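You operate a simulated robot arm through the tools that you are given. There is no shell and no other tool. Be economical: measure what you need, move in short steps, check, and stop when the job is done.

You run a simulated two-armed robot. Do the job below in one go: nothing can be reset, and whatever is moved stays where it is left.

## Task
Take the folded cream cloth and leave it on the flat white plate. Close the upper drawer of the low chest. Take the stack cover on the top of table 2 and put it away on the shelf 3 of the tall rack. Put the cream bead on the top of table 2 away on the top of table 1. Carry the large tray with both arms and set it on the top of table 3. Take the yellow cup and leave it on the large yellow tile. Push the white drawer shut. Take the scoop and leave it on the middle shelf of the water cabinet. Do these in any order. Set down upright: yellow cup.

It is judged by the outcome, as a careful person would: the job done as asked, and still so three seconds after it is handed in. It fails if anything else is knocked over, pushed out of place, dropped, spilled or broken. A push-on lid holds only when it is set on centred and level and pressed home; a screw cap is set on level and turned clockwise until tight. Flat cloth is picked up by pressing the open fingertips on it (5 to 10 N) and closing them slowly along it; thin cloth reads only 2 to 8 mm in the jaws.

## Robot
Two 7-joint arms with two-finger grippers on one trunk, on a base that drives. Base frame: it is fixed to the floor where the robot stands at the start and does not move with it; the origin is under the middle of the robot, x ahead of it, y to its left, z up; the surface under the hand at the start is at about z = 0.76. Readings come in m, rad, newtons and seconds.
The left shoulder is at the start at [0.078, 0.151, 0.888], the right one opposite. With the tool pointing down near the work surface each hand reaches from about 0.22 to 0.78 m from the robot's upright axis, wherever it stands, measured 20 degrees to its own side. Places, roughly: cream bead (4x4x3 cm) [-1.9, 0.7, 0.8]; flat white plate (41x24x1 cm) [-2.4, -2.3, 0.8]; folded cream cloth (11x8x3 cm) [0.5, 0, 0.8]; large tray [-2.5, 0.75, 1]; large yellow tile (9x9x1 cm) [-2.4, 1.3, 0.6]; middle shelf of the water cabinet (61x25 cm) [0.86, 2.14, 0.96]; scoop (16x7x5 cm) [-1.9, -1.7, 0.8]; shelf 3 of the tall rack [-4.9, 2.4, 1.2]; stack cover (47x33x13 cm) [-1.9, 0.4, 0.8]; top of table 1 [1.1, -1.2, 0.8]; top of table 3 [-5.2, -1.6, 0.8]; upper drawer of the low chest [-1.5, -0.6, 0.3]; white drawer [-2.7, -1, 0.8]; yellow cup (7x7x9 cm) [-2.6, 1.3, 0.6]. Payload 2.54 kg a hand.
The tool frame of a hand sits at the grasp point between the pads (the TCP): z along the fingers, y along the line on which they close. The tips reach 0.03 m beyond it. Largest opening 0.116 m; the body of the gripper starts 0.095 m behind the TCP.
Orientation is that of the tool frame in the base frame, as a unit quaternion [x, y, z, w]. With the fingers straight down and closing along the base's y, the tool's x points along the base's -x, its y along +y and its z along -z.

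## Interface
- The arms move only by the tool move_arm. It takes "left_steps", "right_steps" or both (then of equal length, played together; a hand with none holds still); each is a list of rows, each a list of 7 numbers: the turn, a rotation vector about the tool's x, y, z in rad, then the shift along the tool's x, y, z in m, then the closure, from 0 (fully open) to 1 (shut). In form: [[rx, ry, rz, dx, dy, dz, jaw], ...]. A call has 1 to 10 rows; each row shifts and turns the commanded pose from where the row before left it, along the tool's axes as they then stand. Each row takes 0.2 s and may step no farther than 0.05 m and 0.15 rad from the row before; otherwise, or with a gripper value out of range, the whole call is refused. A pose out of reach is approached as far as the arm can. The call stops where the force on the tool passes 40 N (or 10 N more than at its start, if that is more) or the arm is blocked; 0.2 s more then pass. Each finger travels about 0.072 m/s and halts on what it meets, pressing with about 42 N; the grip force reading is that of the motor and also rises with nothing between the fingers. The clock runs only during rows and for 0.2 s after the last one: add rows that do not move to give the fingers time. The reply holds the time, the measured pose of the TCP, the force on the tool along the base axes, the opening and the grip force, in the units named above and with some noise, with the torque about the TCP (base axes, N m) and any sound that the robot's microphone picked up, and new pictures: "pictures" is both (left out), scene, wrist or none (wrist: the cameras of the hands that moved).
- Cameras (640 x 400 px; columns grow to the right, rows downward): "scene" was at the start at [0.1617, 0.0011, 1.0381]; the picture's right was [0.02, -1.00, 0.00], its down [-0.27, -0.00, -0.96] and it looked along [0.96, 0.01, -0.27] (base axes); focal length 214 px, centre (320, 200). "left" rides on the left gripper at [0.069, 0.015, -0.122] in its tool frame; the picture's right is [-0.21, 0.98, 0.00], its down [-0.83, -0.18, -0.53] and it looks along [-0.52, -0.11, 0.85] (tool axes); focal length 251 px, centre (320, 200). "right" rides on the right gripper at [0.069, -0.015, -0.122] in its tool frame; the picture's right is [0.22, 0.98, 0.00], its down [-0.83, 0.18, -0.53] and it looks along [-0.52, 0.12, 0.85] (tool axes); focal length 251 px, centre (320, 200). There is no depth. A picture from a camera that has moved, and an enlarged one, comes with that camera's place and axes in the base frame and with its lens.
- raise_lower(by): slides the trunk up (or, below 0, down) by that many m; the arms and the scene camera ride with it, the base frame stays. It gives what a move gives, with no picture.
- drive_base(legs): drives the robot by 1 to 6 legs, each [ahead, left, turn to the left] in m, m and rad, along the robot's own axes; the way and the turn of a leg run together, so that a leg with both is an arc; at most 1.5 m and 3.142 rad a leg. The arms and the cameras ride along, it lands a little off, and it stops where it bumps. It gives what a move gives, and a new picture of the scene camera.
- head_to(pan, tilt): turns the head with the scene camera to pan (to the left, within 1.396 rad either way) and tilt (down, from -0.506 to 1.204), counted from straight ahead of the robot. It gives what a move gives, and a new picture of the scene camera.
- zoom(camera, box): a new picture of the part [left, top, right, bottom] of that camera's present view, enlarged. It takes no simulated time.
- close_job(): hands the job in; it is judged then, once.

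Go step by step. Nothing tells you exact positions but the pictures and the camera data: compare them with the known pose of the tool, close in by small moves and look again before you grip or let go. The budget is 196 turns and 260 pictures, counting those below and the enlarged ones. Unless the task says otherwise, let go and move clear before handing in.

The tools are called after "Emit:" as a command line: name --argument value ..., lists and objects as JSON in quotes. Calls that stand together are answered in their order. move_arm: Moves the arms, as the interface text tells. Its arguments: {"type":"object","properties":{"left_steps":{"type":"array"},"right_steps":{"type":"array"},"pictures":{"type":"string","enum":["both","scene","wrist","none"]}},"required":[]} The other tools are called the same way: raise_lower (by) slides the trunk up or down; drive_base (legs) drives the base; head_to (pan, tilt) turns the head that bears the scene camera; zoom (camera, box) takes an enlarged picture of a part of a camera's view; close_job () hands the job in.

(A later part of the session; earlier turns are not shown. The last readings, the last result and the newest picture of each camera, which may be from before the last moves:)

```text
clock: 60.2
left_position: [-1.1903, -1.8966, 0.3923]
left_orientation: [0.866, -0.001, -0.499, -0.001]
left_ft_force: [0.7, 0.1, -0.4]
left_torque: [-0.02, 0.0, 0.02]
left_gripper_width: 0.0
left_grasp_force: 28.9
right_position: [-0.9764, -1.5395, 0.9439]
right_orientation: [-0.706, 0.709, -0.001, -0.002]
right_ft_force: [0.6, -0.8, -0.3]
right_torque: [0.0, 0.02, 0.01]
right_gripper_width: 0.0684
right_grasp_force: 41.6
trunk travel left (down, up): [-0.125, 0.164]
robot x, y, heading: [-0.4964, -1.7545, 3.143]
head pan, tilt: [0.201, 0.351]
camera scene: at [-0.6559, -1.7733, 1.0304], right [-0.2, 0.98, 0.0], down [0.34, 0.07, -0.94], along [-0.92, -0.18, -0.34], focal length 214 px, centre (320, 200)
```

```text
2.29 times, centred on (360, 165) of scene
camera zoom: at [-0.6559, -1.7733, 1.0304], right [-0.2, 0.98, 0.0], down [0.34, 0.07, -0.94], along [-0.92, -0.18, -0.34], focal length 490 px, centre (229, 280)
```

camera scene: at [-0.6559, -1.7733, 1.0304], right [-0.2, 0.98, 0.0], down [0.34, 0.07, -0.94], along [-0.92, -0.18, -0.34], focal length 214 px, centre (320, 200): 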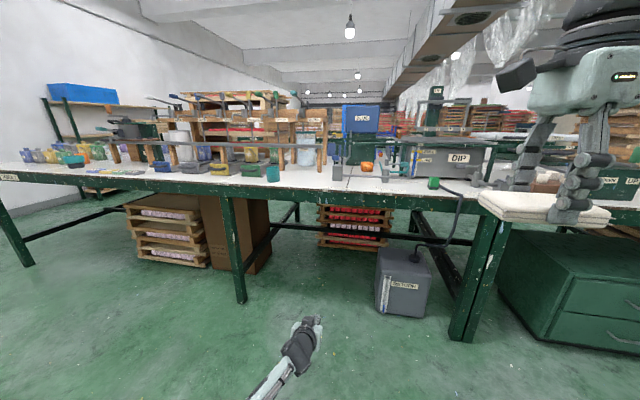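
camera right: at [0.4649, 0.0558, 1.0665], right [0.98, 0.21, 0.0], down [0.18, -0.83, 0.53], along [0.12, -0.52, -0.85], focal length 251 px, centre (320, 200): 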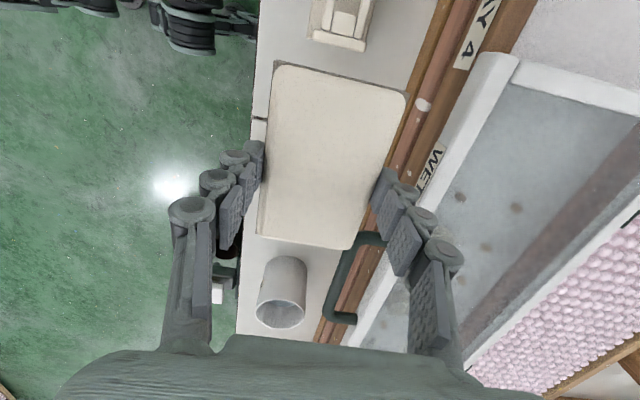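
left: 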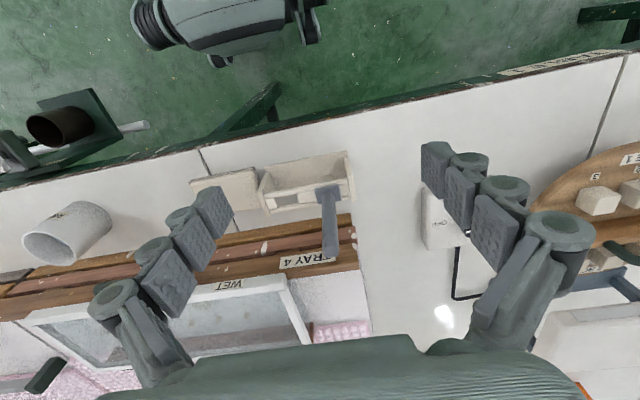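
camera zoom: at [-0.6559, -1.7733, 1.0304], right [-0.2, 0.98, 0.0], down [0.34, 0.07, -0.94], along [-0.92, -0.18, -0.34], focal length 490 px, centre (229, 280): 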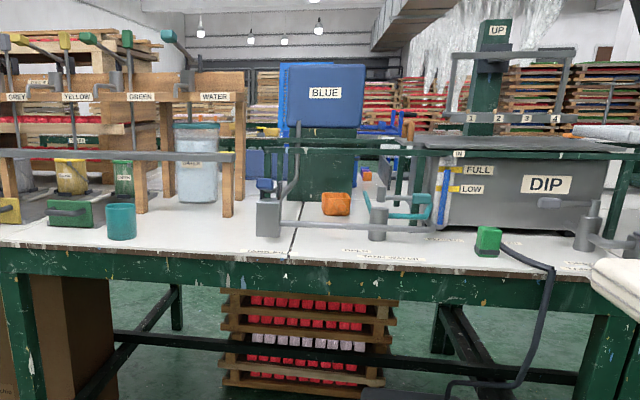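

The scoop is the orange item near (−1.9, −1.7), and the plate is hidden on the far side. I'll first take the cloth round the end of table 2 (at y ≈ −4.3). I'll tuck the left arm and drive along.

Emit:
move_arm --left_steps '[[0, 0, 0, -0.029, 0, -0.0397, 0.5], [0, 0, 0, -0.029, 0, -0.0397, 0], [0, 0, 0, -0.029, 0, -0.0397, 0], [0, 0, 0, -0.029, 0, -0.0397, 0], [0, 0, 0, -0.029, 0, -0.0397, 0], [0, 0, 0, -0.029, 0, -0.0397, 0], [0, 0, 0, -0.029, 0, -0.0397, 0], [0, 0, 0, -0.029, 0, -0.0397, 0], [0, 0, 0, -0.029, 0, -0.0397, 0]]' --pictures "none"

Emit:
head_to --pan 0.7 --tilt 0.35

Emit:
drive_base --legs '[[0, 1.5, 0], [0, 0.8, 0]]'

```text
clock: 62.2
left_position: [-1.0191, -1.8966, 0.8]
left_orientation: [0.867, 0.0, -0.498, 0.001]
left_ft_force: [0.4, 0.6, -0.1]
left_torque: [0.0, 0.03, 0.0]
left_gripper_width: 0.116
left_grasp_force: 0.1
left hand out of reach, approached as far as the arm can: row 9
right_position: [-0.976, -1.5399, 0.9449]
right_orientation: [-0.705, 0.709, -0.002, -0.001]
right_ft_force: [-0.2, -0.4, -0.3]
right_torque: [0.01, 0.0, -0.01]
right_gripper_width: 0.0686
right_grasp_force: 42.1
trunk travel left (down, up): [-0.125, 0.164]
robot x, y, heading: [-0.4981, -1.756, 3.139]
head pan, tilt: [0.201, 0.351]
```

```text
clock: 63.1
left_position: [-1.0182, -1.896, 0.7978]
left_orientation: [0.867, -0.001, -0.499, 0.0]
left_ft_force: [0.1, -0.2, 0.6]
left_torque: [0.03, -0.01, -0.02]
left_gripper_width: 0.1159
left_grasp_force: 0.1
right_position: [-0.9761, -1.541, 0.9434]
right_orientation: [-0.705, 0.709, -0.001, -0.001]
right_ft_force: [-1.0, 0.7, 0.3]
right_torque: [0.01, -0.03, -0.02]
right_gripper_width: 0.0685
right_grasp_force: 42.3
trunk travel left (down, up): [-0.125, 0.164]
robot x, y, heading: [-0.4987, -1.7571, 3.143]
head pan, tilt: [0.7, 0.351]
camera scene: at [-0.6361, -1.8147, 1.0304], right [-0.64, 0.77, 0.0], down [0.26, 0.22, -0.94], along [-0.72, -0.6, -0.34], focal length 214 px, centre (320, 200)
```

scene: 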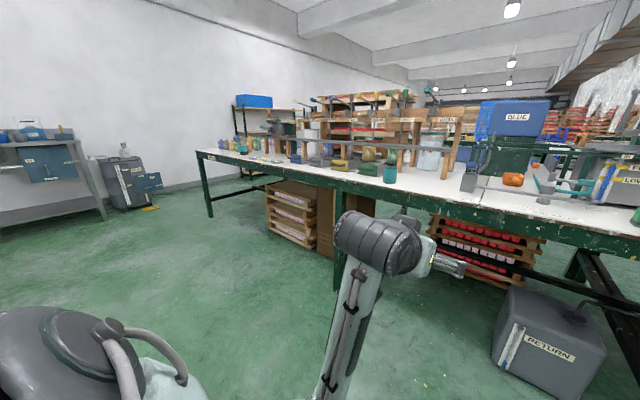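

```text
clock: 85.4
left_position: [-1.0212, -4.1951, 0.7985]
left_orientation: [0.867, 0.0, -0.499, 0.0]
left_ft_force: [0.2, -0.1, -0.9]
left_torque: [0.02, 0.02, -0.04]
left_gripper_width: 0.1162
left_grasp_force: 0.2
right_position: [-0.9778, -3.839, 0.9438]
right_orientation: [-0.706, 0.708, 0.0, -0.001]
right_ft_force: [0.2, 0.0, -0.2]
right_torque: [-0.04, -0.03, 0.02]
right_gripper_width: 0.0688
right_grasp_force: 42.3
trunk travel left (down, up): [-0.125, 0.164]
robot x, y, heading: [-0.5013, -4.0528, 3.142]
head pan, tilt: [0.7, 0.351]
camera scene: at [-0.6373, -4.1122, 1.0304], right [-0.64, 0.77, 0.0], down [0.26, 0.22, -0.94], along [-0.72, -0.6, -0.34], focal length 214 px, centre (320, 200)
```

scene: 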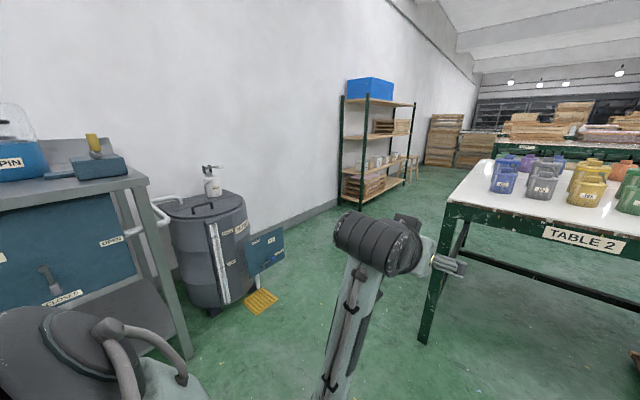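

Table 2 ends at y ≈ −4.22 and its far edge is at x ≈ −2.77. There's a clear passage about 0.75 m wide between it and the barrel, so I'll drive through it.

Emit:
drive_base --legs '[[0.75, 0.56, 0], [1.3, 0.03, 0], [0.85, 0, 0]]'

Emit:
head_to --pan -1.2 --tilt 0.35

```text
clock: 101.4
left_position: [-3.9145, -4.7974, 0.7972]
left_orientation: [0.867, 0.005, -0.498, 0.003]
left_ft_force: [0.0, -0.2, 0.2]
left_torque: [-0.02, -0.02, 0.01]
left_gripper_width: 0.1162
left_grasp_force: 0.1
right_position: [-3.8771, -4.4401, 0.9447]
right_orientation: [0.71, -0.704, 0.0, 0.001]
right_ft_force: [-0.3, -0.4, -0.6]
right_torque: [-0.02, 0.01, -0.01]
right_gripper_width: 0.0686
right_grasp_force: 42.1
trunk travel left (down, up): [-0.125, 0.164]
robot x, y, heading: [-3.394, -4.6456, -3.137]
head pan, tilt: [0.7, 0.351]
camera scene: at [-3.5335, -4.7107, 1.0304], right [-0.65, 0.76, 0.0], down [0.26, 0.22, -0.94], along [-0.71, -0.61, -0.34], focal length 214 px, centre (320, 200)
```

scene: 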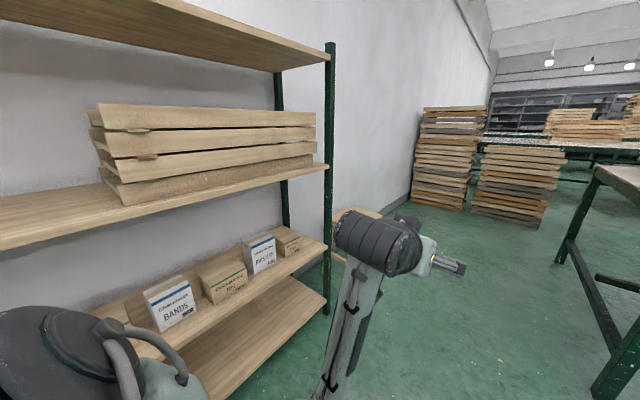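

```text
clock: 103.3
left_position: [-3.9152, -4.7962, 0.7975]
left_orientation: [0.867, 0.005, -0.498, 0.002]
left_ft_force: [-0.5, 0.1, 0.3]
left_torque: [-0.03, 0.0, 0.01]
left_gripper_width: 0.1161
left_grasp_force: 0.1
right_position: [-3.8778, -4.4406, 0.9437]
right_orientation: [0.71, -0.705, 0.0, 0.002]
right_ft_force: [0.0, -0.7, -0.3]
right_torque: [0.01, -0.01, 0.04]
right_gripper_width: 0.0687
right_grasp_force: 42.0
trunk travel left (down, up): [-0.125, 0.164]
robot x, y, heading: [-3.396, -4.6499, -3.128]
head pan, tilt: [-1.201, 0.351]
camera scene: at [-3.4972, -4.5636, 1.0304], right [0.93, 0.37, 0.0], down [0.13, -0.32, -0.94], along [-0.35, 0.87, -0.34], focal length 214 px, centre (320, 200)
```

scene: 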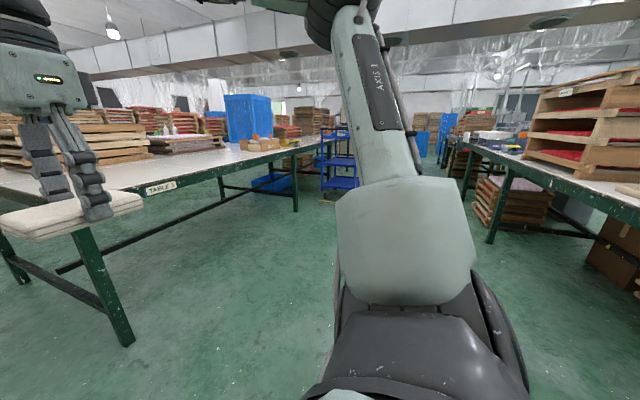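

The aisle between table 3 (left) and table 2 (right) is clear. I'll turn to face +y, drive up the aisle, and look at table 2's far side.

Emit:
drive_base --legs '[[0, 0, -1.57], [1.5, 0, 0]]'

Emit:
head_to --pan -0.8 --tilt 0.4

```text
clock: 114.6
left_position: [-3.5859, -2.6341, 0.7986]
left_orientation: [0.622, -0.604, -0.358, -0.348]
left_ft_force: [0.1, -1.0, -0.8]
left_torque: [-0.02, 0.01, 0.01]
left_gripper_width: 0.1161
left_grasp_force: 0.0
right_position: [-3.2288, -2.6651, 0.9441]
right_orientation: [-0.013, 1.0, 0.001, -0.002]
right_ft_force: [0.1, 0.1, -0.7]
right_torque: [0.0, -0.01, 0.0]
right_gripper_width: 0.0688
right_grasp_force: 41.8
trunk travel left (down, up): [-0.125, 0.164]
robot x, y, heading: [-3.4311, -3.1481, 1.598]
head pan, tilt: [-1.201, 0.351]
camera scene: at [-3.3445, -3.0477, 1.0304], right [0.39, -0.92, 0.0], down [-0.32, -0.13, -0.94], along [0.87, 0.36, -0.34], focal length 214 px, centre (320, 200)
```

scene: 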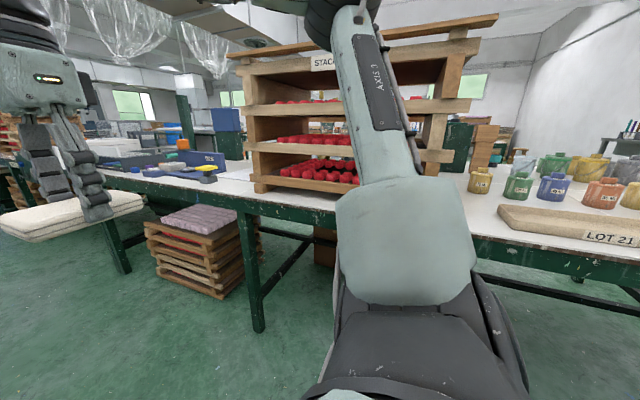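

```text
clock: 115.5
left_position: [-3.5864, -2.6353, 0.799]
left_orientation: [0.623, -0.603, -0.358, -0.347]
left_ft_force: [0.1, -1.0, -0.4]
left_torque: [-0.02, -0.01, 0.02]
left_gripper_width: 0.1158
left_grasp_force: 0.0
right_position: [-3.2295, -2.6656, 0.9449]
right_orientation: [-0.013, 1.0, 0.001, -0.002]
right_ft_force: [0.1, 0.3, 0.2]
right_torque: [-0.04, 0.0, -0.02]
right_gripper_width: 0.0687
right_grasp_force: 42.2
trunk travel left (down, up): [-0.125, 0.164]
robot x, y, heading: [-3.4326, -3.1474, 1.601]
head pan, tilt: [-0.799, 0.4]
camera scene: at [-3.3656, -3.0174, 1.0259], right [0.72, -0.7, 0.0], down [-0.27, -0.28, -0.92], along [0.64, 0.66, -0.39], focal length 214 px, centre (320, 200)
```

scene: 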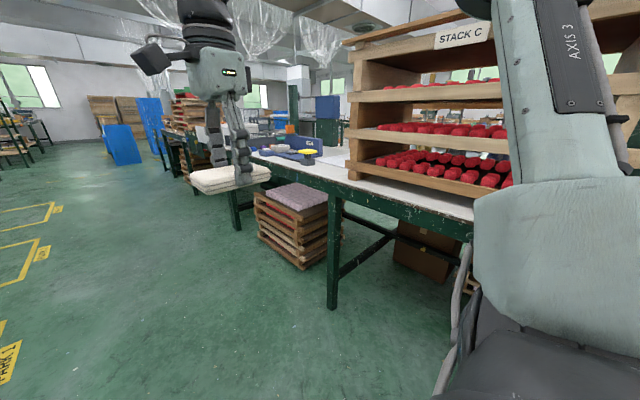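

Emit:
drive_base --legs '[[0.95, 0, 0], [0, 0, -1.6]]'

Emit:
head_to --pan 0.0 --tilt 0.4

```text
clock: 124.4
left_position: [-2.9403, -2.0563, 0.7984]
left_orientation: [-0.007, 0.867, 0.004, 0.499]
left_ft_force: [-0.5, 0.0, 0.3]
left_torque: [0.0, -0.03, -0.03]
left_gripper_width: 0.1161
left_grasp_force: 0.0
right_position: [-2.9766, -2.4139, 0.9444]
right_orientation: [0.703, 0.711, 0.002, -0.001]
right_ft_force: [-0.5, -0.1, -0.9]
right_torque: [0.02, 0.0, 0.02]
right_gripper_width: 0.0685
right_grasp_force: 42.0
trunk travel left (down, up): [-0.125, 0.164]
robot x, y, heading: [-3.461, -2.2056, 0.012]
head pan, tilt: [-0.799, 0.4]
camera scene: at [-3.3261, -2.2723, 1.0259], right [-0.71, -0.71, 0.0], down [-0.27, 0.28, -0.92], along [0.65, -0.65, -0.39], focal length 214 px, centre (320, 200)
```

scene: 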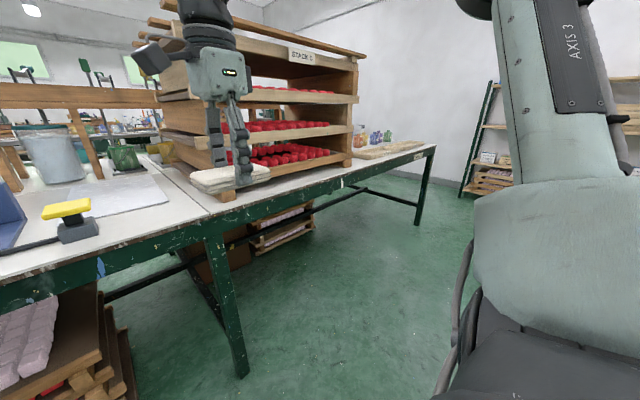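

```text
clock: 125.5
left_position: [-2.9407, -2.0567, 0.7986]
left_orientation: [-0.007, 0.867, 0.004, 0.499]
left_ft_force: [-0.4, 0.7, 0.3]
left_torque: [-0.01, -0.03, 0.0]
left_gripper_width: 0.1159
left_grasp_force: 0.0
right_position: [-2.9781, -2.4144, 0.9446]
right_orientation: [0.703, 0.712, 0.001, -0.001]
right_ft_force: [-0.3, 0.4, -1.5]
right_torque: [-0.02, 0.0, -0.01]
right_gripper_width: 0.0687
right_grasp_force: 42.3
trunk travel left (down, up): [-0.125, 0.164]
robot x, y, heading: [-3.4573, -2.2078, 0.009]
head pan, tilt: [0.0, 0.4]
camera scene: at [-3.2989, -2.2056, 1.0259], right [0.01, -1.0, 0.0], down [-0.39, 0.0, -0.92], along [0.92, 0.01, -0.39], focal length 214 px, centre (320, 200)
```

scene: 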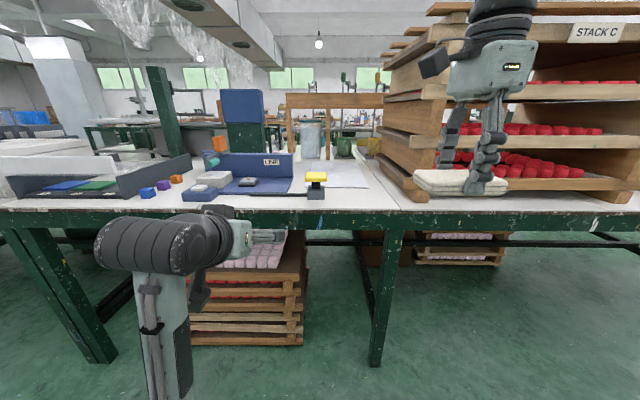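

Emit:
zoom --camera "scene" --box '[200, 110, 440, 260]'

```text
2.67 times, centred on (320, 185) of scene
camera zoom: at [-3.2989, -2.2056, 1.0259], right [0.01, -1.0, 0.0], down [-0.39, 0.0, -0.92], along [0.92, 0.01, -0.39], focal length 572 px, centre (320, 240)
```

zoom: 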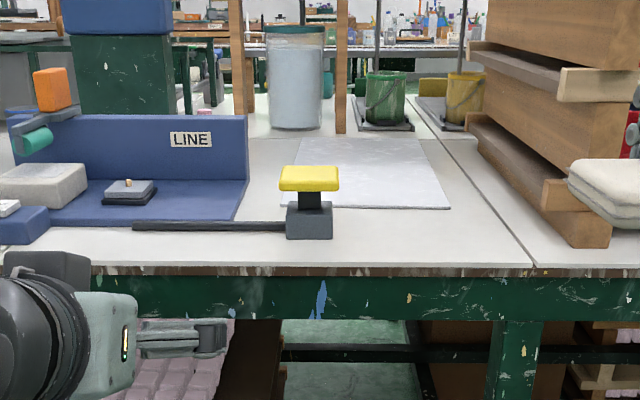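

The plate lies about x −2.58 to −2.16, y −2.38 to −2.14. I'll raise the left arm to a safe pose first, then drive close so the right hand reaches over the plate.

Emit:
move_arm --left_steps '[[0, 0.15, 0, -0.0248, 0, -0.0168, 0], [0, 0.15, 0, -0.022, 0, -0.0204, 0], [0, 0.15, 0, -0.0187, 0, -0.0234, 0], [0, 0.15, 0, -0.015, 0, -0.026, 0], [0, 0.15, 0, -0.011, 0, -0.0279, 0], [0, 0.15, 0, -0.0067, 0, -0.0292, 0], [0, 0.15, 0, -0.0022, 0, -0.03, 0], [0, 0, 0, 0.05, 0, 0, 0], [0, 0, 0, 0.05, 0, 0, 0], [0, 0, 0, 0.05, 0, 0, 0]]' --pictures "none"

Emit:
drive_base --legs '[[0.0, 0.18, 0]]'

```text
clock: 127.7
left_position: [-2.7605, -2.0221, 0.8357]
left_orientation: [-0.008, 1.0, 0.0, -0.004]
left_ft_force: [0.7, -0.1, -0.5]
left_torque: [0.03, -0.01, -0.01]
left_gripper_width: 0.116
left_grasp_force: 0.1
left hand out of reach, approached as far as the arm can: row 1, 2, 3, 4, 5, 6, 8, 9, 10
right_position: [-2.9758, -2.4137, 0.9442]
right_orientation: [0.703, 0.711, 0.002, 0.0]
right_ft_force: [0.0, 0.6, -0.3]
right_torque: [0.02, 0.02, 0.0]
right_gripper_width: 0.0685
right_grasp_force: 41.4
trunk travel left (down, up): [-0.125, 0.164]
robot x, y, heading: [-3.4605, -2.208, 0.014]
head pan, tilt: [0.0, 0.4]
```

```text
clock: 130.1
left_position: [-2.7639, -1.8418, 0.837]
left_orientation: [-0.009, 1.0, 0.0, -0.005]
left_ft_force: [-0.5, 0.0, 0.1]
left_torque: [0.03, 0.02, -0.01]
left_gripper_width: 0.1158
left_grasp_force: 0.0
right_position: [-2.9788, -2.2357, 0.9438]
right_orientation: [0.702, 0.712, 0.003, -0.001]
right_ft_force: [0.2, -0.1, -0.1]
right_torque: [0.02, -0.04, -0.01]
right_gripper_width: 0.0685
right_grasp_force: 41.9
trunk travel left (down, up): [-0.125, 0.164]
robot x, y, heading: [-3.4625, -2.0284, 0.012]
head pan, tilt: [0.0, 0.4]
camera scene: at [-3.3013, -2.027, 1.0259], right [0.01, -1.0, 0.0], down [-0.39, -0.01, -0.92], along [0.92, 0.01, -0.39], focal length 214 px, centre (320, 200)
```

scene: 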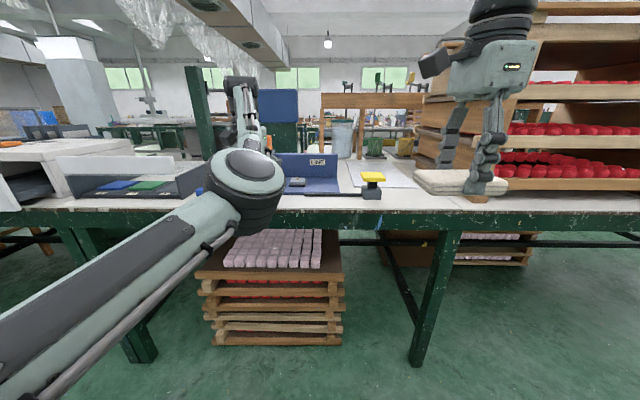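

The left elbow is in a low configuration and the hand sits low over the table edge. I'll back off and raise the left hand in small steps.

Emit:
drive_base --legs '[[-0.2, 0, 0]]'

Emit:
move_arm --left_steps '[[0, 0, 0, 0, 0, -0.04, 0], [0, 0, 0, 0, 0, -0.04, 0], [0, 0, 0, 0, 0, -0.04, 0], [0, 0, 0, 0, 0, -0.04, 0], [0, 0, 0, 0, 0, -0.04, 0]]' --pictures "none"

Emit:
move_arm --left_steps '[[0, 0, 0, 0.04, 0, 0, 0], [0, 0, 0, 0.04, 0, 0, 0], [0, 0, 0, 0.04, 0, 0, 0], [0, 0, 0, 0.04, 0, 0, 0], [0, 0, 0, 0.04, 0, 0, 0]]' --pictures "scene"

```text
clock: 131.7
left_position: [-2.9628, -1.8454, 0.8367]
left_orientation: [-0.009, 1.0, 0.0, -0.003]
left_ft_force: [0.1, -0.4, -0.3]
left_torque: [0.0, 0.0, 0.0]
left_gripper_width: 0.1157
left_grasp_force: 0.1
right_position: [-3.178, -2.2375, 0.9441]
right_orientation: [0.703, 0.711, 0.003, -0.001]
right_ft_force: [0.1, -0.3, 0.7]
right_torque: [0.01, -0.01, -0.02]
right_gripper_width: 0.0687
right_grasp_force: 41.9
trunk travel left (down, up): [-0.125, 0.164]
robot x, y, heading: [-3.662, -2.0307, 0.013]
head pan, tilt: [0.0, 0.4]
camera scene: at [-3.5004, -2.0299, 1.026], right [0.01, -1.0, 0.0], down [-0.39, -0.01, -0.92], along [0.92, 0.01, -0.39], focal length 214 px, centre (320, 200)
```

scene: 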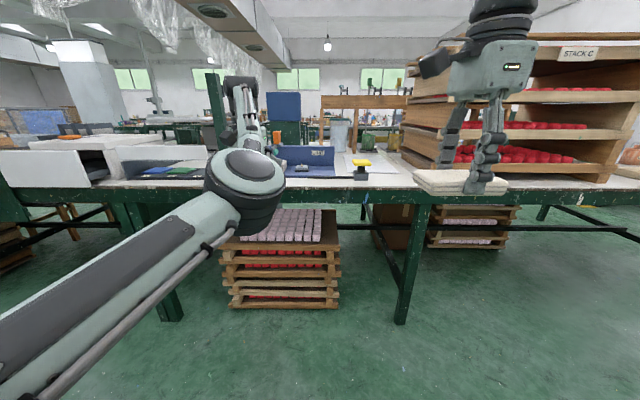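

```text
clock: 132.9
left_position: [-3.0044, -1.8262, 1.0161]
left_orientation: [-0.009, 1.0, -0.001, -0.002]
left_ft_force: [-0.6, -1.1, 0.4]
left_torque: [0.01, -0.1, -0.02]
left_gripper_width: 0.1162
left_grasp_force: 0.0
left hand out of reach, approached as far as the arm can: row 3, 4, 5
right_position: [-3.1788, -2.2373, 0.9461]
right_orientation: [0.702, 0.712, 0.003, 0.001]
right_ft_force: [-1.1, -0.7, -0.4]
right_torque: [0.01, -0.06, 0.03]
right_gripper_width: 0.0685
right_grasp_force: 42.3
trunk travel left (down, up): [-0.125, 0.164]
robot x, y, heading: [-3.6597, -2.0355, 0.015]
head pan, tilt: [0.0, 0.4]
```

```text
clock: 134.1
left_position: [-3.1857, -1.7999, 1.0269]
left_orientation: [-0.008, 1.0, -0.011, -0.01]
left_ft_force: [0.9, -7.9, 0.5]
left_torque: [0.99, 0.11, -0.07]
left_gripper_width: 0.1157
left_grasp_force: 0.1
left hand out of reach, approached as far as the arm can: row 4, 5
right_position: [-3.1793, -2.2356, 0.9458]
right_orientation: [0.702, 0.713, 0.002, 0.001]
right_ft_force: [-0.4, 4.0, 0.0]
right_torque: [-0.37, -0.06, 0.03]
right_gripper_width: 0.0685
right_grasp_force: 41.6
trunk travel left (down, up): [-0.125, 0.164]
robot x, y, heading: [-3.663, -2.031, 0.015]
head pan, tilt: [0.0, 0.4]
camera scene: at [-3.5106, -1.9916, 1.0594], right [0.42, -0.91, 0.0], down [-0.03, -0.02, -1.0], along [0.91, 0.42, -0.04], focal length 214 px, centre (320, 200)
```

scene: 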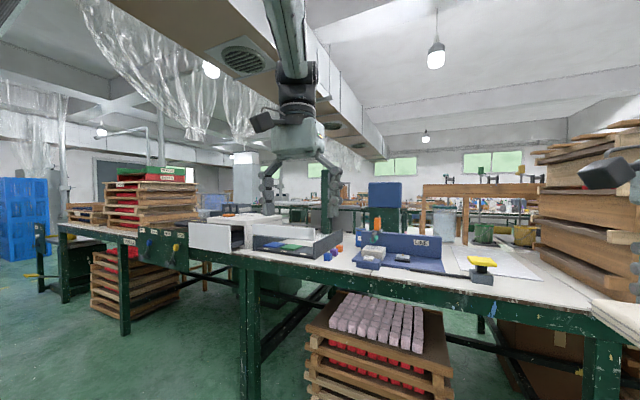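

The left forearm has nudged the head. I'll move the left hand forward and outward to free it.

Emit:
move_arm --left_steps '[[0, 0, 0, -0.04, 0.01, 0, 0], [0, 0, 0, -0.02, 0.04, 0, 0], [0, 0, 0, 0, 0.045, 0, 0], [0, 0, 0, 0, 0.045, 0, 0]]' --pictures "none"

Emit:
head_to --pan 0.0 --tilt 0.4

```text
clock: 135.1
left_position: [-3.1278, -1.6615, 1.0292]
left_orientation: [-0.007, 1.0, -0.001, -0.004]
left_ft_force: [0.2, -0.1, -0.5]
left_torque: [0.01, 0.04, -0.02]
left_gripper_width: 0.116
left_grasp_force: 0.0
right_position: [-3.1771, -2.2378, 0.9442]
right_orientation: [0.702, 0.712, 0.002, -0.001]
right_ft_force: [-0.4, -0.1, 0.4]
right_torque: [-0.01, -0.01, -0.01]
right_gripper_width: 0.0683
right_grasp_force: 42.0
trunk travel left (down, up): [-0.125, 0.164]
robot x, y, heading: [-3.6621, -2.0301, 0.015]
head pan, tilt: [0.0, 0.4]
```

```text
clock: 135.7
left_position: [-3.127, -1.6627, 1.0304]
left_orientation: [-0.008, 1.0, 0.0, -0.005]
left_ft_force: [-0.1, 0.1, -0.2]
left_torque: [0.01, 0.01, -0.03]
left_gripper_width: 0.1159
left_grasp_force: 0.0
right_position: [-3.1775, -2.2386, 0.9437]
right_orientation: [0.702, 0.712, 0.003, -0.002]
right_ft_force: [-0.4, 0.6, -0.4]
right_torque: [0.02, 0.01, -0.04]
right_gripper_width: 0.0686
right_grasp_force: 42.2
trunk travel left (down, up): [-0.125, 0.164]
robot x, y, heading: [-3.6639, -2.03, 0.014]
head pan, tilt: [0.0, 0.4]
camera scene: at [-3.5002, -2.0299, 1.0259], right [0.01, -1.0, 0.0], down [-0.39, -0.01, -0.92], along [0.92, 0.01, -0.39], focal length 214 px, centre (320, 200)
```

scene: 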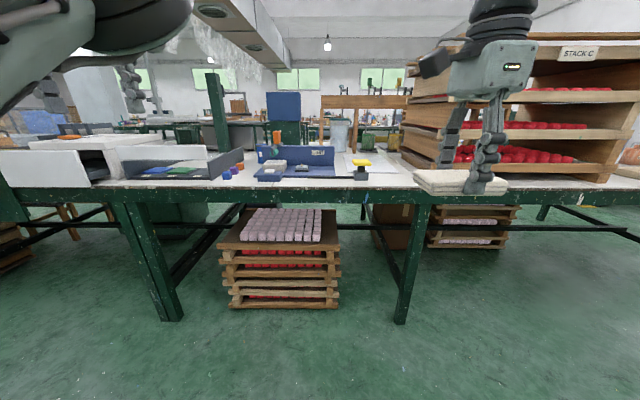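

The head is free again. I'll draw the left hand back out to its side, then drive in so the right hand nears the plate.

Emit:
move_arm --left_steps '[[0, 0, 0, 0.04, 0, 0, 0], [0, 0, 0, 0.04, 0, 0, 0], [0, 0, 0, 0.04, 0, 0, 0], [0, 0, 0, 0.04, 0, 0, 0]]' --pictures "none"

Emit:
drive_base --legs '[[0.46, 0, -0.012]]'

```text
clock: 136.7
left_position: [-3.2898, -1.6482, 1.0121]
left_orientation: [-0.019, 0.999, -0.038, -0.014]
left_ft_force: [0.1, 0.3, 0.0]
left_torque: [0.06, 0.0, 0.0]
left_gripper_width: 0.116
left_grasp_force: 0.0
right_position: [-3.1781, -2.2384, 0.9447]
right_orientation: [0.702, 0.712, 0.001, -0.001]
right_ft_force: [0.2, 0.6, -0.3]
right_torque: [-0.03, -0.01, 0.0]
right_gripper_width: 0.0688
right_grasp_force: 41.9
trunk travel left (down, up): [-0.125, 0.164]
robot x, y, heading: [-3.6617, -2.0321, 0.014]
head pan, tilt: [0.0, 0.4]
```

```text
clock: 139.4
left_position: [-2.8237, -1.6538, 1.0185]
left_orientation: [-0.01, 0.999, -0.03, -0.011]
left_ft_force: [-0.1, 0.5, -0.3]
left_torque: [0.0, 0.03, -0.02]
left_gripper_width: 0.116
left_grasp_force: 0.0
right_position: [-2.7208, -2.2431, 0.9444]
right_orientation: [0.708, 0.706, 0.001, 0.0]
right_ft_force: [0.7, 1.2, -0.7]
right_torque: [0.0, 0.03, 0.01]
right_gripper_width: 0.0684
right_grasp_force: 42.2
trunk travel left (down, up): [-0.125, 0.164]
robot x, y, heading: [-3.1986, -2.0288, 0.002]
head pan, tilt: [0.0, 0.4]
camera scene: at [-3.0461, -2.0007, 1.0594], right [0.31, -0.95, 0.0], down [-0.04, -0.01, -1.0], along [0.95, 0.31, -0.04], focal length 214 px, centre (320, 200)
```

scene: 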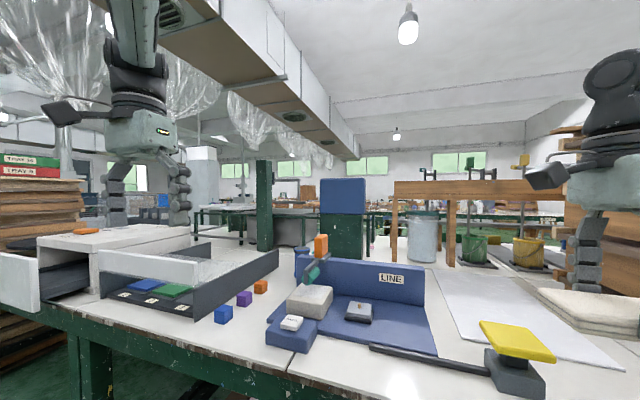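

The retracted left forearm presses the head again, so I'll set it forward once more and re-aim the head.

Emit:
move_arm --left_steps '[[0, 0, 0, -0.045, 0, -0.01, 0], [0, 0, 0, -0.045, 0.01, -0.01, 0], [0, 0, 0, -0.045, 0.01, 0, 0]]' --pictures "none"

Emit:
head_to --pan -0.2 --tilt 0.6

```text
clock: 140.2
left_position: [-2.6877, -1.6288, 1.0342]
left_orientation: [-0.01, 0.999, -0.03, -0.011]
left_ft_force: [-1.0, 0.0, -0.1]
left_torque: [0.03, -0.01, 0.01]
left_gripper_width: 0.1162
left_grasp_force: 0.1
right_position: [-2.7198, -2.2418, 0.9444]
right_orientation: [0.707, 0.707, 0.002, 0.001]
right_ft_force: [-0.2, -0.2, 0.1]
right_torque: [0.0, 0.0, 0.0]
right_gripper_width: 0.0686
right_grasp_force: 41.8
trunk travel left (down, up): [-0.125, 0.164]
robot x, y, heading: [-3.2027, -2.0286, 0.002]
head pan, tilt: [0.0, 0.4]
```

```text
clock: 141.0
left_position: [-2.6882, -1.6294, 1.0342]
left_orientation: [-0.01, 0.999, -0.03, -0.011]
left_ft_force: [0.2, -0.1, 0.8]
left_torque: [0.0, 0.01, 0.0]
left_gripper_width: 0.1161
left_grasp_force: 0.2
right_position: [-2.7213, -2.2426, 0.944]
right_orientation: [0.708, 0.706, 0.002, 0.0]
right_ft_force: [-0.1, 0.7, -0.2]
right_torque: [-0.02, 0.01, -0.01]
right_gripper_width: 0.0688
right_grasp_force: 41.9
trunk travel left (down, up): [-0.125, 0.164]
robot x, y, heading: [-3.2008, -2.0295, -0.004]
head pan, tilt: [-0.201, 0.6]
camera scene: at [-3.046, -2.0467, 1.0077], right [-0.2, -0.98, 0.0], down [-0.55, 0.11, -0.83], along [0.81, -0.16, -0.56], focal length 214 px, centre (320, 200)
```

scene: 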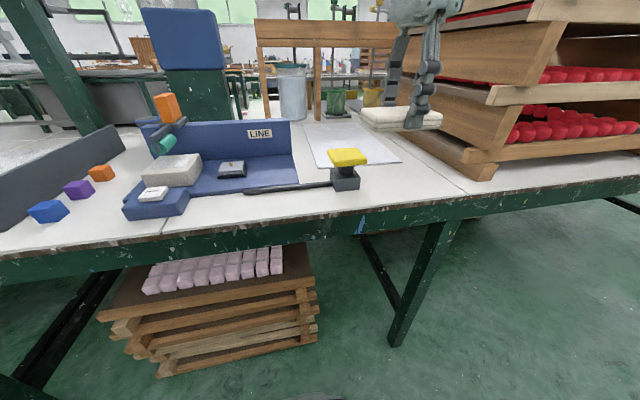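

The plate is clear ahead of the cloth. I'll drive 0.1 m closer and carry the cloth to (−2.46, −2.25).

Emit:
drive_base --legs '[[0.1, 0, 0]]'

Emit:
move_arm --right_steps '[[0, 0, 0, -0.004, 0.04, 0, 0.5], [0, 0, 0, -0.004, 0.04, 0, 0.5], [0, 0, 0, -0.004, 0.04, 0, 0.5], [0, 0, 0, 0, 0.04, 0, 0.5]]' --pictures "both"

```text
clock: 142.1
left_position: [-2.5882, -1.6299, 1.0335]
left_orientation: [-0.01, 0.999, -0.03, -0.011]
left_ft_force: [0.6, 0.0, 0.2]
left_torque: [0.04, -0.01, 0.0]
left_gripper_width: 0.1163
left_grasp_force: 0.0
right_position: [-2.6196, -2.2416, 0.9431]
right_orientation: [0.708, 0.707, 0.002, 0.0]
right_ft_force: [-0.6, -0.1, 0.0]
right_torque: [0.0, 0.04, 0.01]
right_gripper_width: 0.0687
right_grasp_force: 41.3
trunk travel left (down, up): [-0.125, 0.164]
robot x, y, heading: [-3.0984, -2.028, 0.012]
head pan, tilt: [-0.201, 0.6]
camera scene: at [-2.9454, -2.0467, 1.0076], right [-0.2, -0.98, 0.0], down [-0.55, 0.11, -0.82], along [0.81, -0.16, -0.57], focal length 214 px, centre (320, 200)
```

scene: 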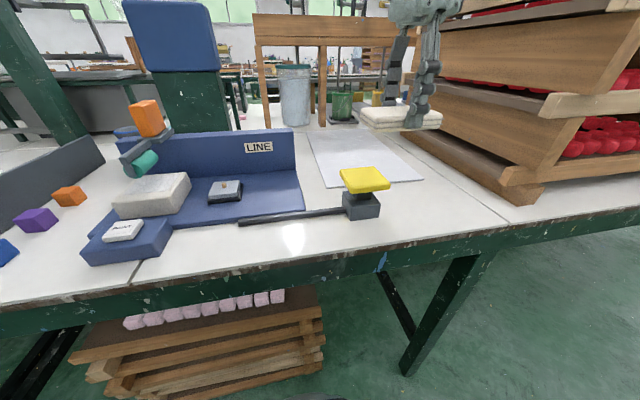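

```text
clock: 143.1
left_position: [-2.5912, -1.6207, 1.0322]
left_orientation: [-0.012, 0.999, -0.034, -0.01]
left_ft_force: [-0.3, 1.7, -0.2]
left_torque: [-0.08, -0.03, 0.0]
left_gripper_width: 0.1161
left_grasp_force: 0.0
right_position: [-2.4875, -2.2557, 0.9392]
right_orientation: [0.705, 0.709, -0.002, 0.004]
right_ft_force: [0.7, 1.3, -0.9]
right_torque: [-0.09, 0.02, -0.02]
right_gripper_width: 0.0684
right_grasp_force: 42.3
right hand out of reach, approached as far as the arm can: row 4
trunk travel left (down, up): [-0.125, 0.164]
robot x, y, heading: [-3.0989, -2.0294, 0.005]
head pan, tilt: [-0.201, 0.6]
camera scene: at [-2.9484, -2.0396, 1.0079], right [-0.2, -0.98, 0.01], down [-0.55, 0.1, -0.83], along [0.81, -0.17, -0.56], focal length 214 px, centre (320, 200)
camera right: at [-2.5022, -2.1852, 1.0602], right [0.98, 0.22, 0.0], down [0.18, -0.82, 0.54], along [0.12, -0.53, -0.84], focal length 251 px, centre (320, 200)
```

scene: 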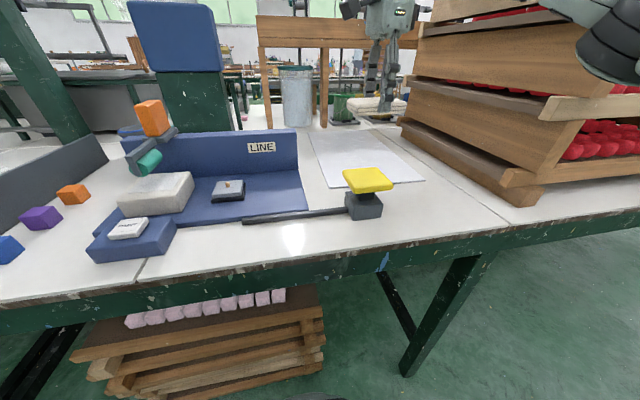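
right: 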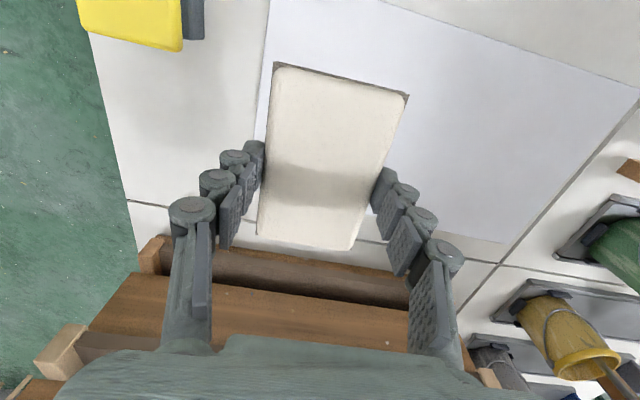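

The cloth is over the plate's near part (plate edge at x −2.553; the cloth would span −2.52 to −2.45). I'll lower it while creeping inward a little.

Emit:
move_arm --right_steps '[[0, 0, 0, 0, 0.004, 0.04, 0.5], [0, 0, 0, 0, 0.008, 0.04, 0.5], [0, 0, 0, 0, 0.008, 0.03, 0.5], [0, 0, 0, 0, 0, 0.012, 0.5]]' --pictures "both"

```text
clock: 144.1
left_position: [-2.5887, -1.6295, 1.0339]
left_orientation: [-0.009, 0.999, -0.03, -0.011]
left_ft_force: [0.2, 0.2, -0.1]
left_torque: [0.01, 0.02, -0.04]
left_gripper_width: 0.1159
left_grasp_force: 0.0
right_position: [-2.4642, -2.2633, 0.815]
right_orientation: [0.708, 0.707, 0.003, -0.001]
right_ft_force: [-0.9, 0.4, -0.7]
right_torque: [-0.01, 0.01, 0.0]
right_gripper_width: 0.0686
right_grasp_force: 41.7
trunk travel left (down, up): [-0.125, 0.164]
robot x, y, heading: [-3.1007, -2.0298, 0.0]
head pan, tilt: [-0.201, 0.6]
camera scene: at [-2.9457, -2.0469, 1.0077], right [-0.2, -0.98, 0.0], down [-0.55, 0.11, -0.82], along [0.81, -0.16, -0.57], focal length 214 px, centre (320, 200)
camera right: at [-2.4801, -2.1958, 0.9365], right [0.98, 0.21, 0.0], down [0.18, -0.83, 0.53], along [0.12, -0.52, -0.85], focal length 251 px, centre (320, 200)
```

scene: 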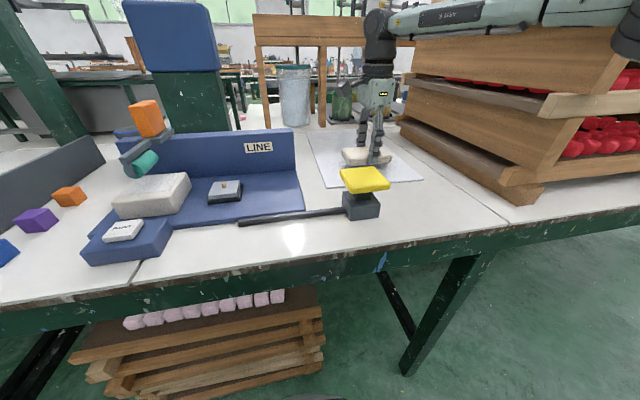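
right: 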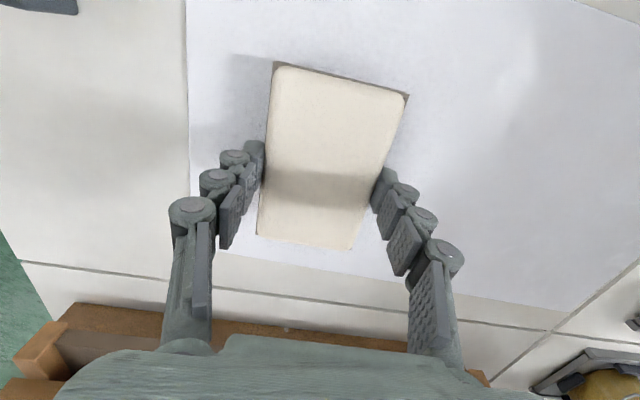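

Almost on the plate; I'll go down in millimetre steps until it touches.

Emit:
move_arm --right_steps '[[0, 0, 0, 0, 0, 0.006, 0.5], [0, 0, 0, 0, 0, 0.005, 0.5], [0, 0, 0, 0, 0, 0.003, 0.5]]' --pictures "none"

```text
clock: 144.9
left_position: [-2.5889, -1.6278, 1.0341]
left_orientation: [-0.01, 0.999, -0.03, -0.011]
left_ft_force: [-0.5, -0.4, 0.1]
left_torque: [0.0, -0.02, 0.01]
left_gripper_width: 0.1161
left_grasp_force: 0.1
right_position: [-2.4656, -2.2648, 0.8001]
right_orientation: [0.707, 0.707, 0.002, -0.001]
right_ft_force: [1.0, 0.0, 0.0]
right_torque: [-0.01, 0.01, -0.02]
right_gripper_width: 0.0685
right_grasp_force: 42.1
trunk travel left (down, up): [-0.125, 0.164]
robot x, y, heading: [-3.1008, -2.0305, 0.001]
head pan, tilt: [-0.201, 0.6]
```

Emit:
move_arm --right_steps '[[0, 0, 0, 0, 0, 0.003, 0.5], [0, 0, 0, 0, 0, 0.003, 0.5]]' --pictures "wrist"

```text
clock: 145.5
left_position: [-2.5895, -1.6289, 1.0362]
left_orientation: [-0.01, 0.999, -0.029, -0.011]
left_ft_force: [0.7, 0.6, 0.3]
left_torque: [0.02, 0.0, -0.02]
left_gripper_width: 0.1161
left_grasp_force: 0.1
right_position: [-2.4655, -2.2659, 0.7992]
right_orientation: [0.708, 0.707, 0.005, 0.001]
right_ft_force: [0.3, -1.5, 19.4]
right_torque: [0.24, 0.7, 0.13]
right_gripper_width: 0.0688
right_grasp_force: 42.3
trunk travel left (down, up): [-0.125, 0.164]
robot x, y, heading: [-3.1058, -2.0323, -0.002]
head pan, tilt: [-0.201, 0.6]
camera right: at [-2.4814, -2.1956, 0.9209], right [0.98, 0.21, 0.01], down [0.18, -0.83, 0.53], along [0.12, -0.52, -0.85], focal length 251 px, centre (320, 200)
```

right: 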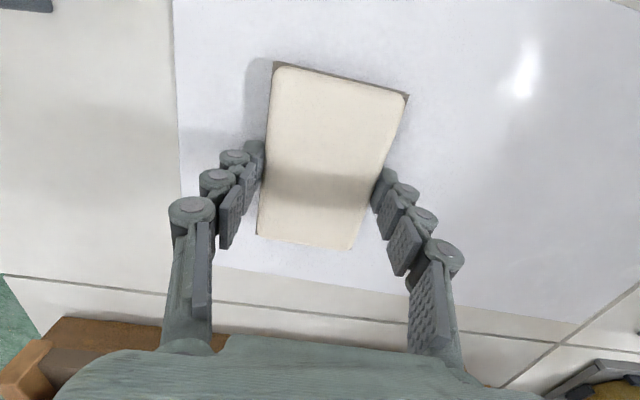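

Contact is at 19 N. I'll release slowly and lift straight up.

Emit:
move_arm --right_steps '[[0, 0, 0, 0, 0, -0.002, 0.4], [0, 0, 0, 0, 0, 0, 0.3], [0, 0, 0, 0, 0, 0, 0.15], [0, 0, 0, 0, 0, 0, 0.1], [0, 0, 0, 0, 0, -0.04, 0.1], [0, 0, 0, 0, 0, -0.05, 0.1], [0, 0, 0, 0, 0, -0.05, 0.1]]' --pictures "both"

```text
clock: 147.1
left_position: [-2.5902, -1.616, 1.0272]
left_orientation: [-0.013, 0.999, -0.035, -0.012]
left_ft_force: [-0.7, 0.8, 0.6]
left_torque: [-0.11, -0.03, -0.01]
left_gripper_width: 0.1156
left_grasp_force: 0.1
right_position: [-2.4787, -2.2569, 0.9293]
right_orientation: [0.705, 0.71, -0.005, 0.002]
right_ft_force: [-1.0, -0.3, 0.5]
right_torque: [0.0, 0.01, 0.04]
right_gripper_width: 0.1046
right_grasp_force: 0.1
right hand out of reach, approached as far as the arm can: row 7
trunk travel left (down, up): [-0.125, 0.164]
robot x, y, heading: [-3.0991, -2.0241, 0.008]
head pan, tilt: [-0.201, 0.6]
camera scene: at [-2.9458, -2.0365, 1.0062], right [-0.19, -0.98, 0.01], down [-0.55, 0.1, -0.83], along [0.81, -0.17, -0.56], focal length 214 px, centre (320, 200)
camera right: at [-2.4918, -2.1856, 1.05], right [0.97, 0.22, -0.01], down [0.19, -0.82, 0.54], along [0.12, -0.53, -0.84], focal length 251 px, centre (320, 200)
```

scene: 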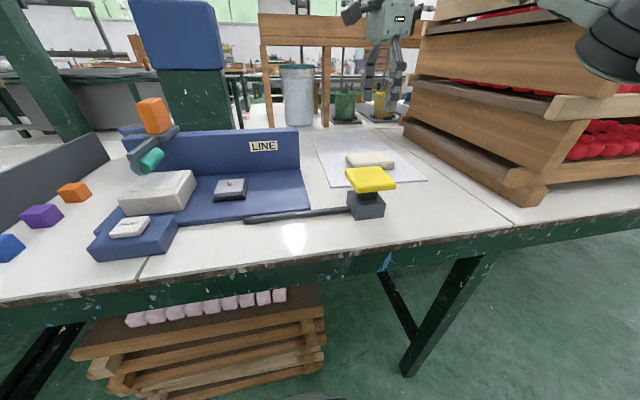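
right: 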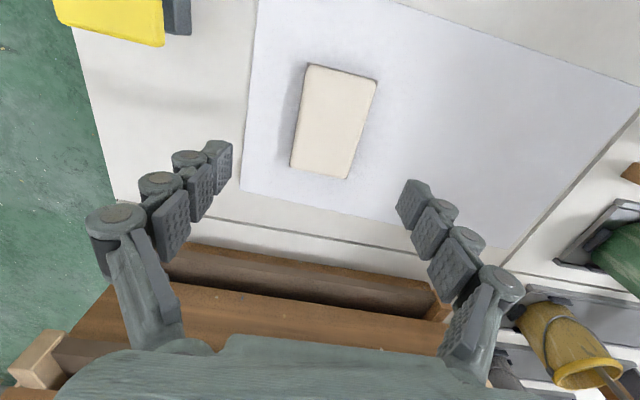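

The cloth is on the plate. The robot tilts slightly, and the right elbow may be touching the Stack C pallets, so I'll draw the hand straight back.

Emit:
move_arm --right_steps '[[0, 0, 0, 0, -0.03, 0.01, 0.1], [0, 0, 0, 0, -0.045, 0, 0.1], [0, 0, 0, 0, -0.045, 0, 0.1]]' --pictures "scene"

```text
clock: 147.9
left_position: [-2.589, -1.6304, 1.0346]
left_orientation: [-0.01, 0.999, -0.03, -0.011]
left_ft_force: [-0.1, 0.6, -1.1]
left_torque: [-0.03, -0.04, -0.02]
left_gripper_width: 0.116
left_grasp_force: 0.0
right_position: [-2.5983, -2.2716, 0.9236]
right_orientation: [0.708, 0.707, 0.002, -0.001]
right_ft_force: [-0.6, 0.8, -0.4]
right_torque: [0.01, 0.0, -0.01]
right_gripper_width: 0.1044
right_grasp_force: 0.1
trunk travel left (down, up): [-0.125, 0.164]
robot x, y, heading: [-3.0985, -2.0307, 0.001]
head pan, tilt: [-0.201, 0.6]
camera scene: at [-2.946, -2.0468, 1.0078], right [-0.2, -0.98, 0.0], down [-0.55, 0.11, -0.83], along [0.81, -0.17, -0.56], focal length 214 px, centre (320, 200)
```

scene: 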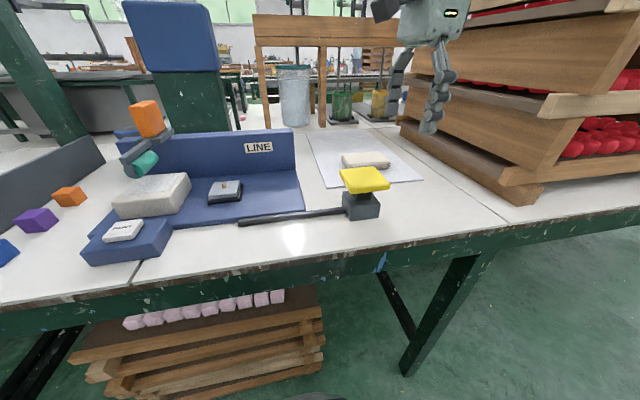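

The cloth is in place and the stack is undisturbed. I'll back off and slide left to look at the white drawer.

Emit:
drive_base --legs '[[-0.5, 0, 0], [0, 0.9, 0]]'

Emit:
head_to --pan 0.0 --tilt 0.5

```text
clock: 159.5
left_position: [-3.079, -0.729, 1.0341]
left_orientation: [-0.007, 0.999, -0.029, -0.01]
left_ft_force: [-0.3, 0.2, -0.8]
left_torque: [-0.01, 0.0, 0.0]
left_gripper_width: 0.1161
left_grasp_force: 0.0
right_position: [-3.0919, -1.3705, 0.9218]
right_orientation: [0.709, 0.705, 0.002, 0.0]
right_ft_force: [-0.2, 1.4, -0.1]
right_torque: [-0.03, 0.0, -0.01]
right_gripper_width: 0.1043
right_grasp_force: 0.1
trunk travel left (down, up): [-0.125, 0.164]
robot x, y, heading: [-3.5925, -1.1271, -0.004]
head pan, tilt: [-0.201, 0.6]
camera scene: at [-3.4384, -1.1447, 1.0077], right [-0.2, -0.98, 0.0], down [-0.55, 0.12, -0.83], along [0.81, -0.17, -0.56], focal length 214 px, centre (320, 200)
```

scene: 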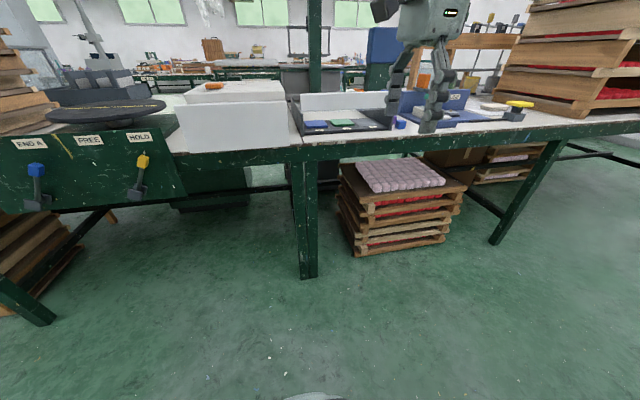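

```text
clock: 160.2
left_position: [-3.08, -0.729, 1.034]
left_orientation: [-0.008, 0.999, -0.029, -0.011]
left_ft_force: [0.6, 0.5, -0.4]
left_torque: [-0.02, 0.0, -0.01]
left_gripper_width: 0.1159
left_grasp_force: 0.0
right_position: [-3.0902, -1.3717, 0.922]
right_orientation: [0.71, 0.705, 0.001, 0.0]
right_ft_force: [1.1, 0.4, -0.1]
right_torque: [0.01, 0.02, 0.02]
right_gripper_width: 0.1044
right_grasp_force: 0.0
trunk travel left (down, up): [-0.125, 0.164]
robot x, y, heading: [-3.5919, -1.127, -0.005]
head pan, tilt: [0.0, 0.499]
camera scene: at [-3.4339, -1.1272, 1.0167], right [-0.01, -1.0, 0.0], down [-0.48, 0.0, -0.88], along [0.88, 0.0, -0.48], focal length 214 px, centre (320, 200)
```

scene: 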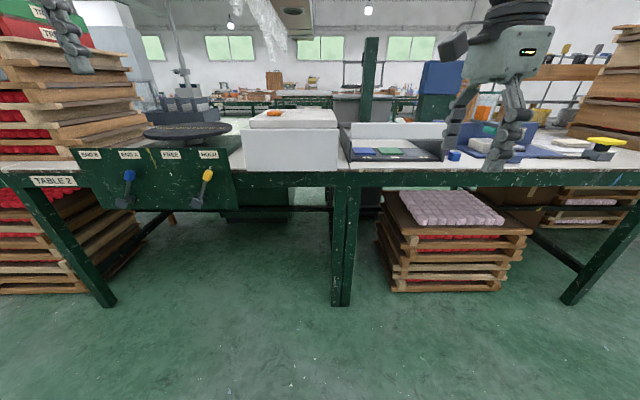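

The white drawer's front is at x ≈ −2.77, y −0.87 to −1.19, z 0.76–0.89. I'll set the left fist at z 0.85, line up, then push in +x.

Emit:
move_arm --left_steps '[[0, 0, 0, 0, 0, 0.045, 0.3], [0, 0, 0, 0, 0, 0.045, 0.6], [0, 0, 0, 0, 0, 0.045, 1], [0, 0, 0, 0, 0, 0.045, 1], [0, 0, 0, 0, 0, 0, 1]]' --pictures "none"

Emit:
drive_base --legs '[[0.0, -0.3, 0], [0.18, 0, 0]]'

```text
clock: 161.4
left_position: [-3.0841, -0.7381, 0.8534]
left_orientation: [-0.008, 0.999, -0.03, -0.011]
left_ft_force: [-0.6, -0.7, -0.6]
left_torque: [-0.04, 0.02, 0.01]
left_gripper_width: 0.0001
left_grasp_force: 29.3
right_position: [-3.091, -1.3704, 0.9246]
right_orientation: [0.709, 0.705, 0.002, 0.0]
right_ft_force: [0.1, -0.6, -0.1]
right_torque: [0.0, 0.0, 0.04]
right_gripper_width: 0.1043
right_grasp_force: 0.0
trunk travel left (down, up): [-0.125, 0.164]
robot x, y, heading: [-3.5969, -1.1253, -0.006]
head pan, tilt: [0.0, 0.499]
```

```text
clock: 166.0
left_position: [-2.9049, -1.0398, 0.8538]
left_orientation: [-0.009, 0.999, -0.03, -0.011]
left_ft_force: [1.1, -0.2, -0.4]
left_torque: [0.0, 0.02, 0.0]
left_gripper_width: 0.0
left_grasp_force: 28.7
right_position: [-2.9109, -1.6706, 0.9232]
right_orientation: [0.709, 0.705, 0.002, 0.0]
right_ft_force: [0.4, 0.6, -0.1]
right_torque: [0.02, 0.02, 0.02]
right_gripper_width: 0.1045
right_grasp_force: 0.1
trunk travel left (down, up): [-0.125, 0.164]
robot x, y, heading: [-3.4138, -1.429, -0.003]
head pan, tilt: [0.0, 0.499]
camera scene: at [-3.2546, -1.4283, 1.0167], right [0.0, -1.0, 0.0], down [-0.48, 0.0, -0.88], along [0.88, 0.0, -0.48], focal length 214 px, centre (320, 200)
```

scene: 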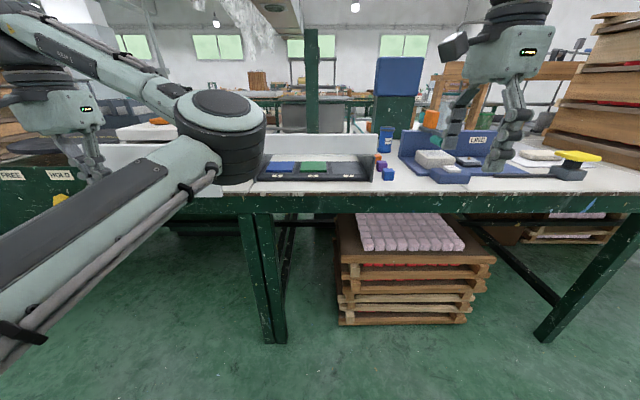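

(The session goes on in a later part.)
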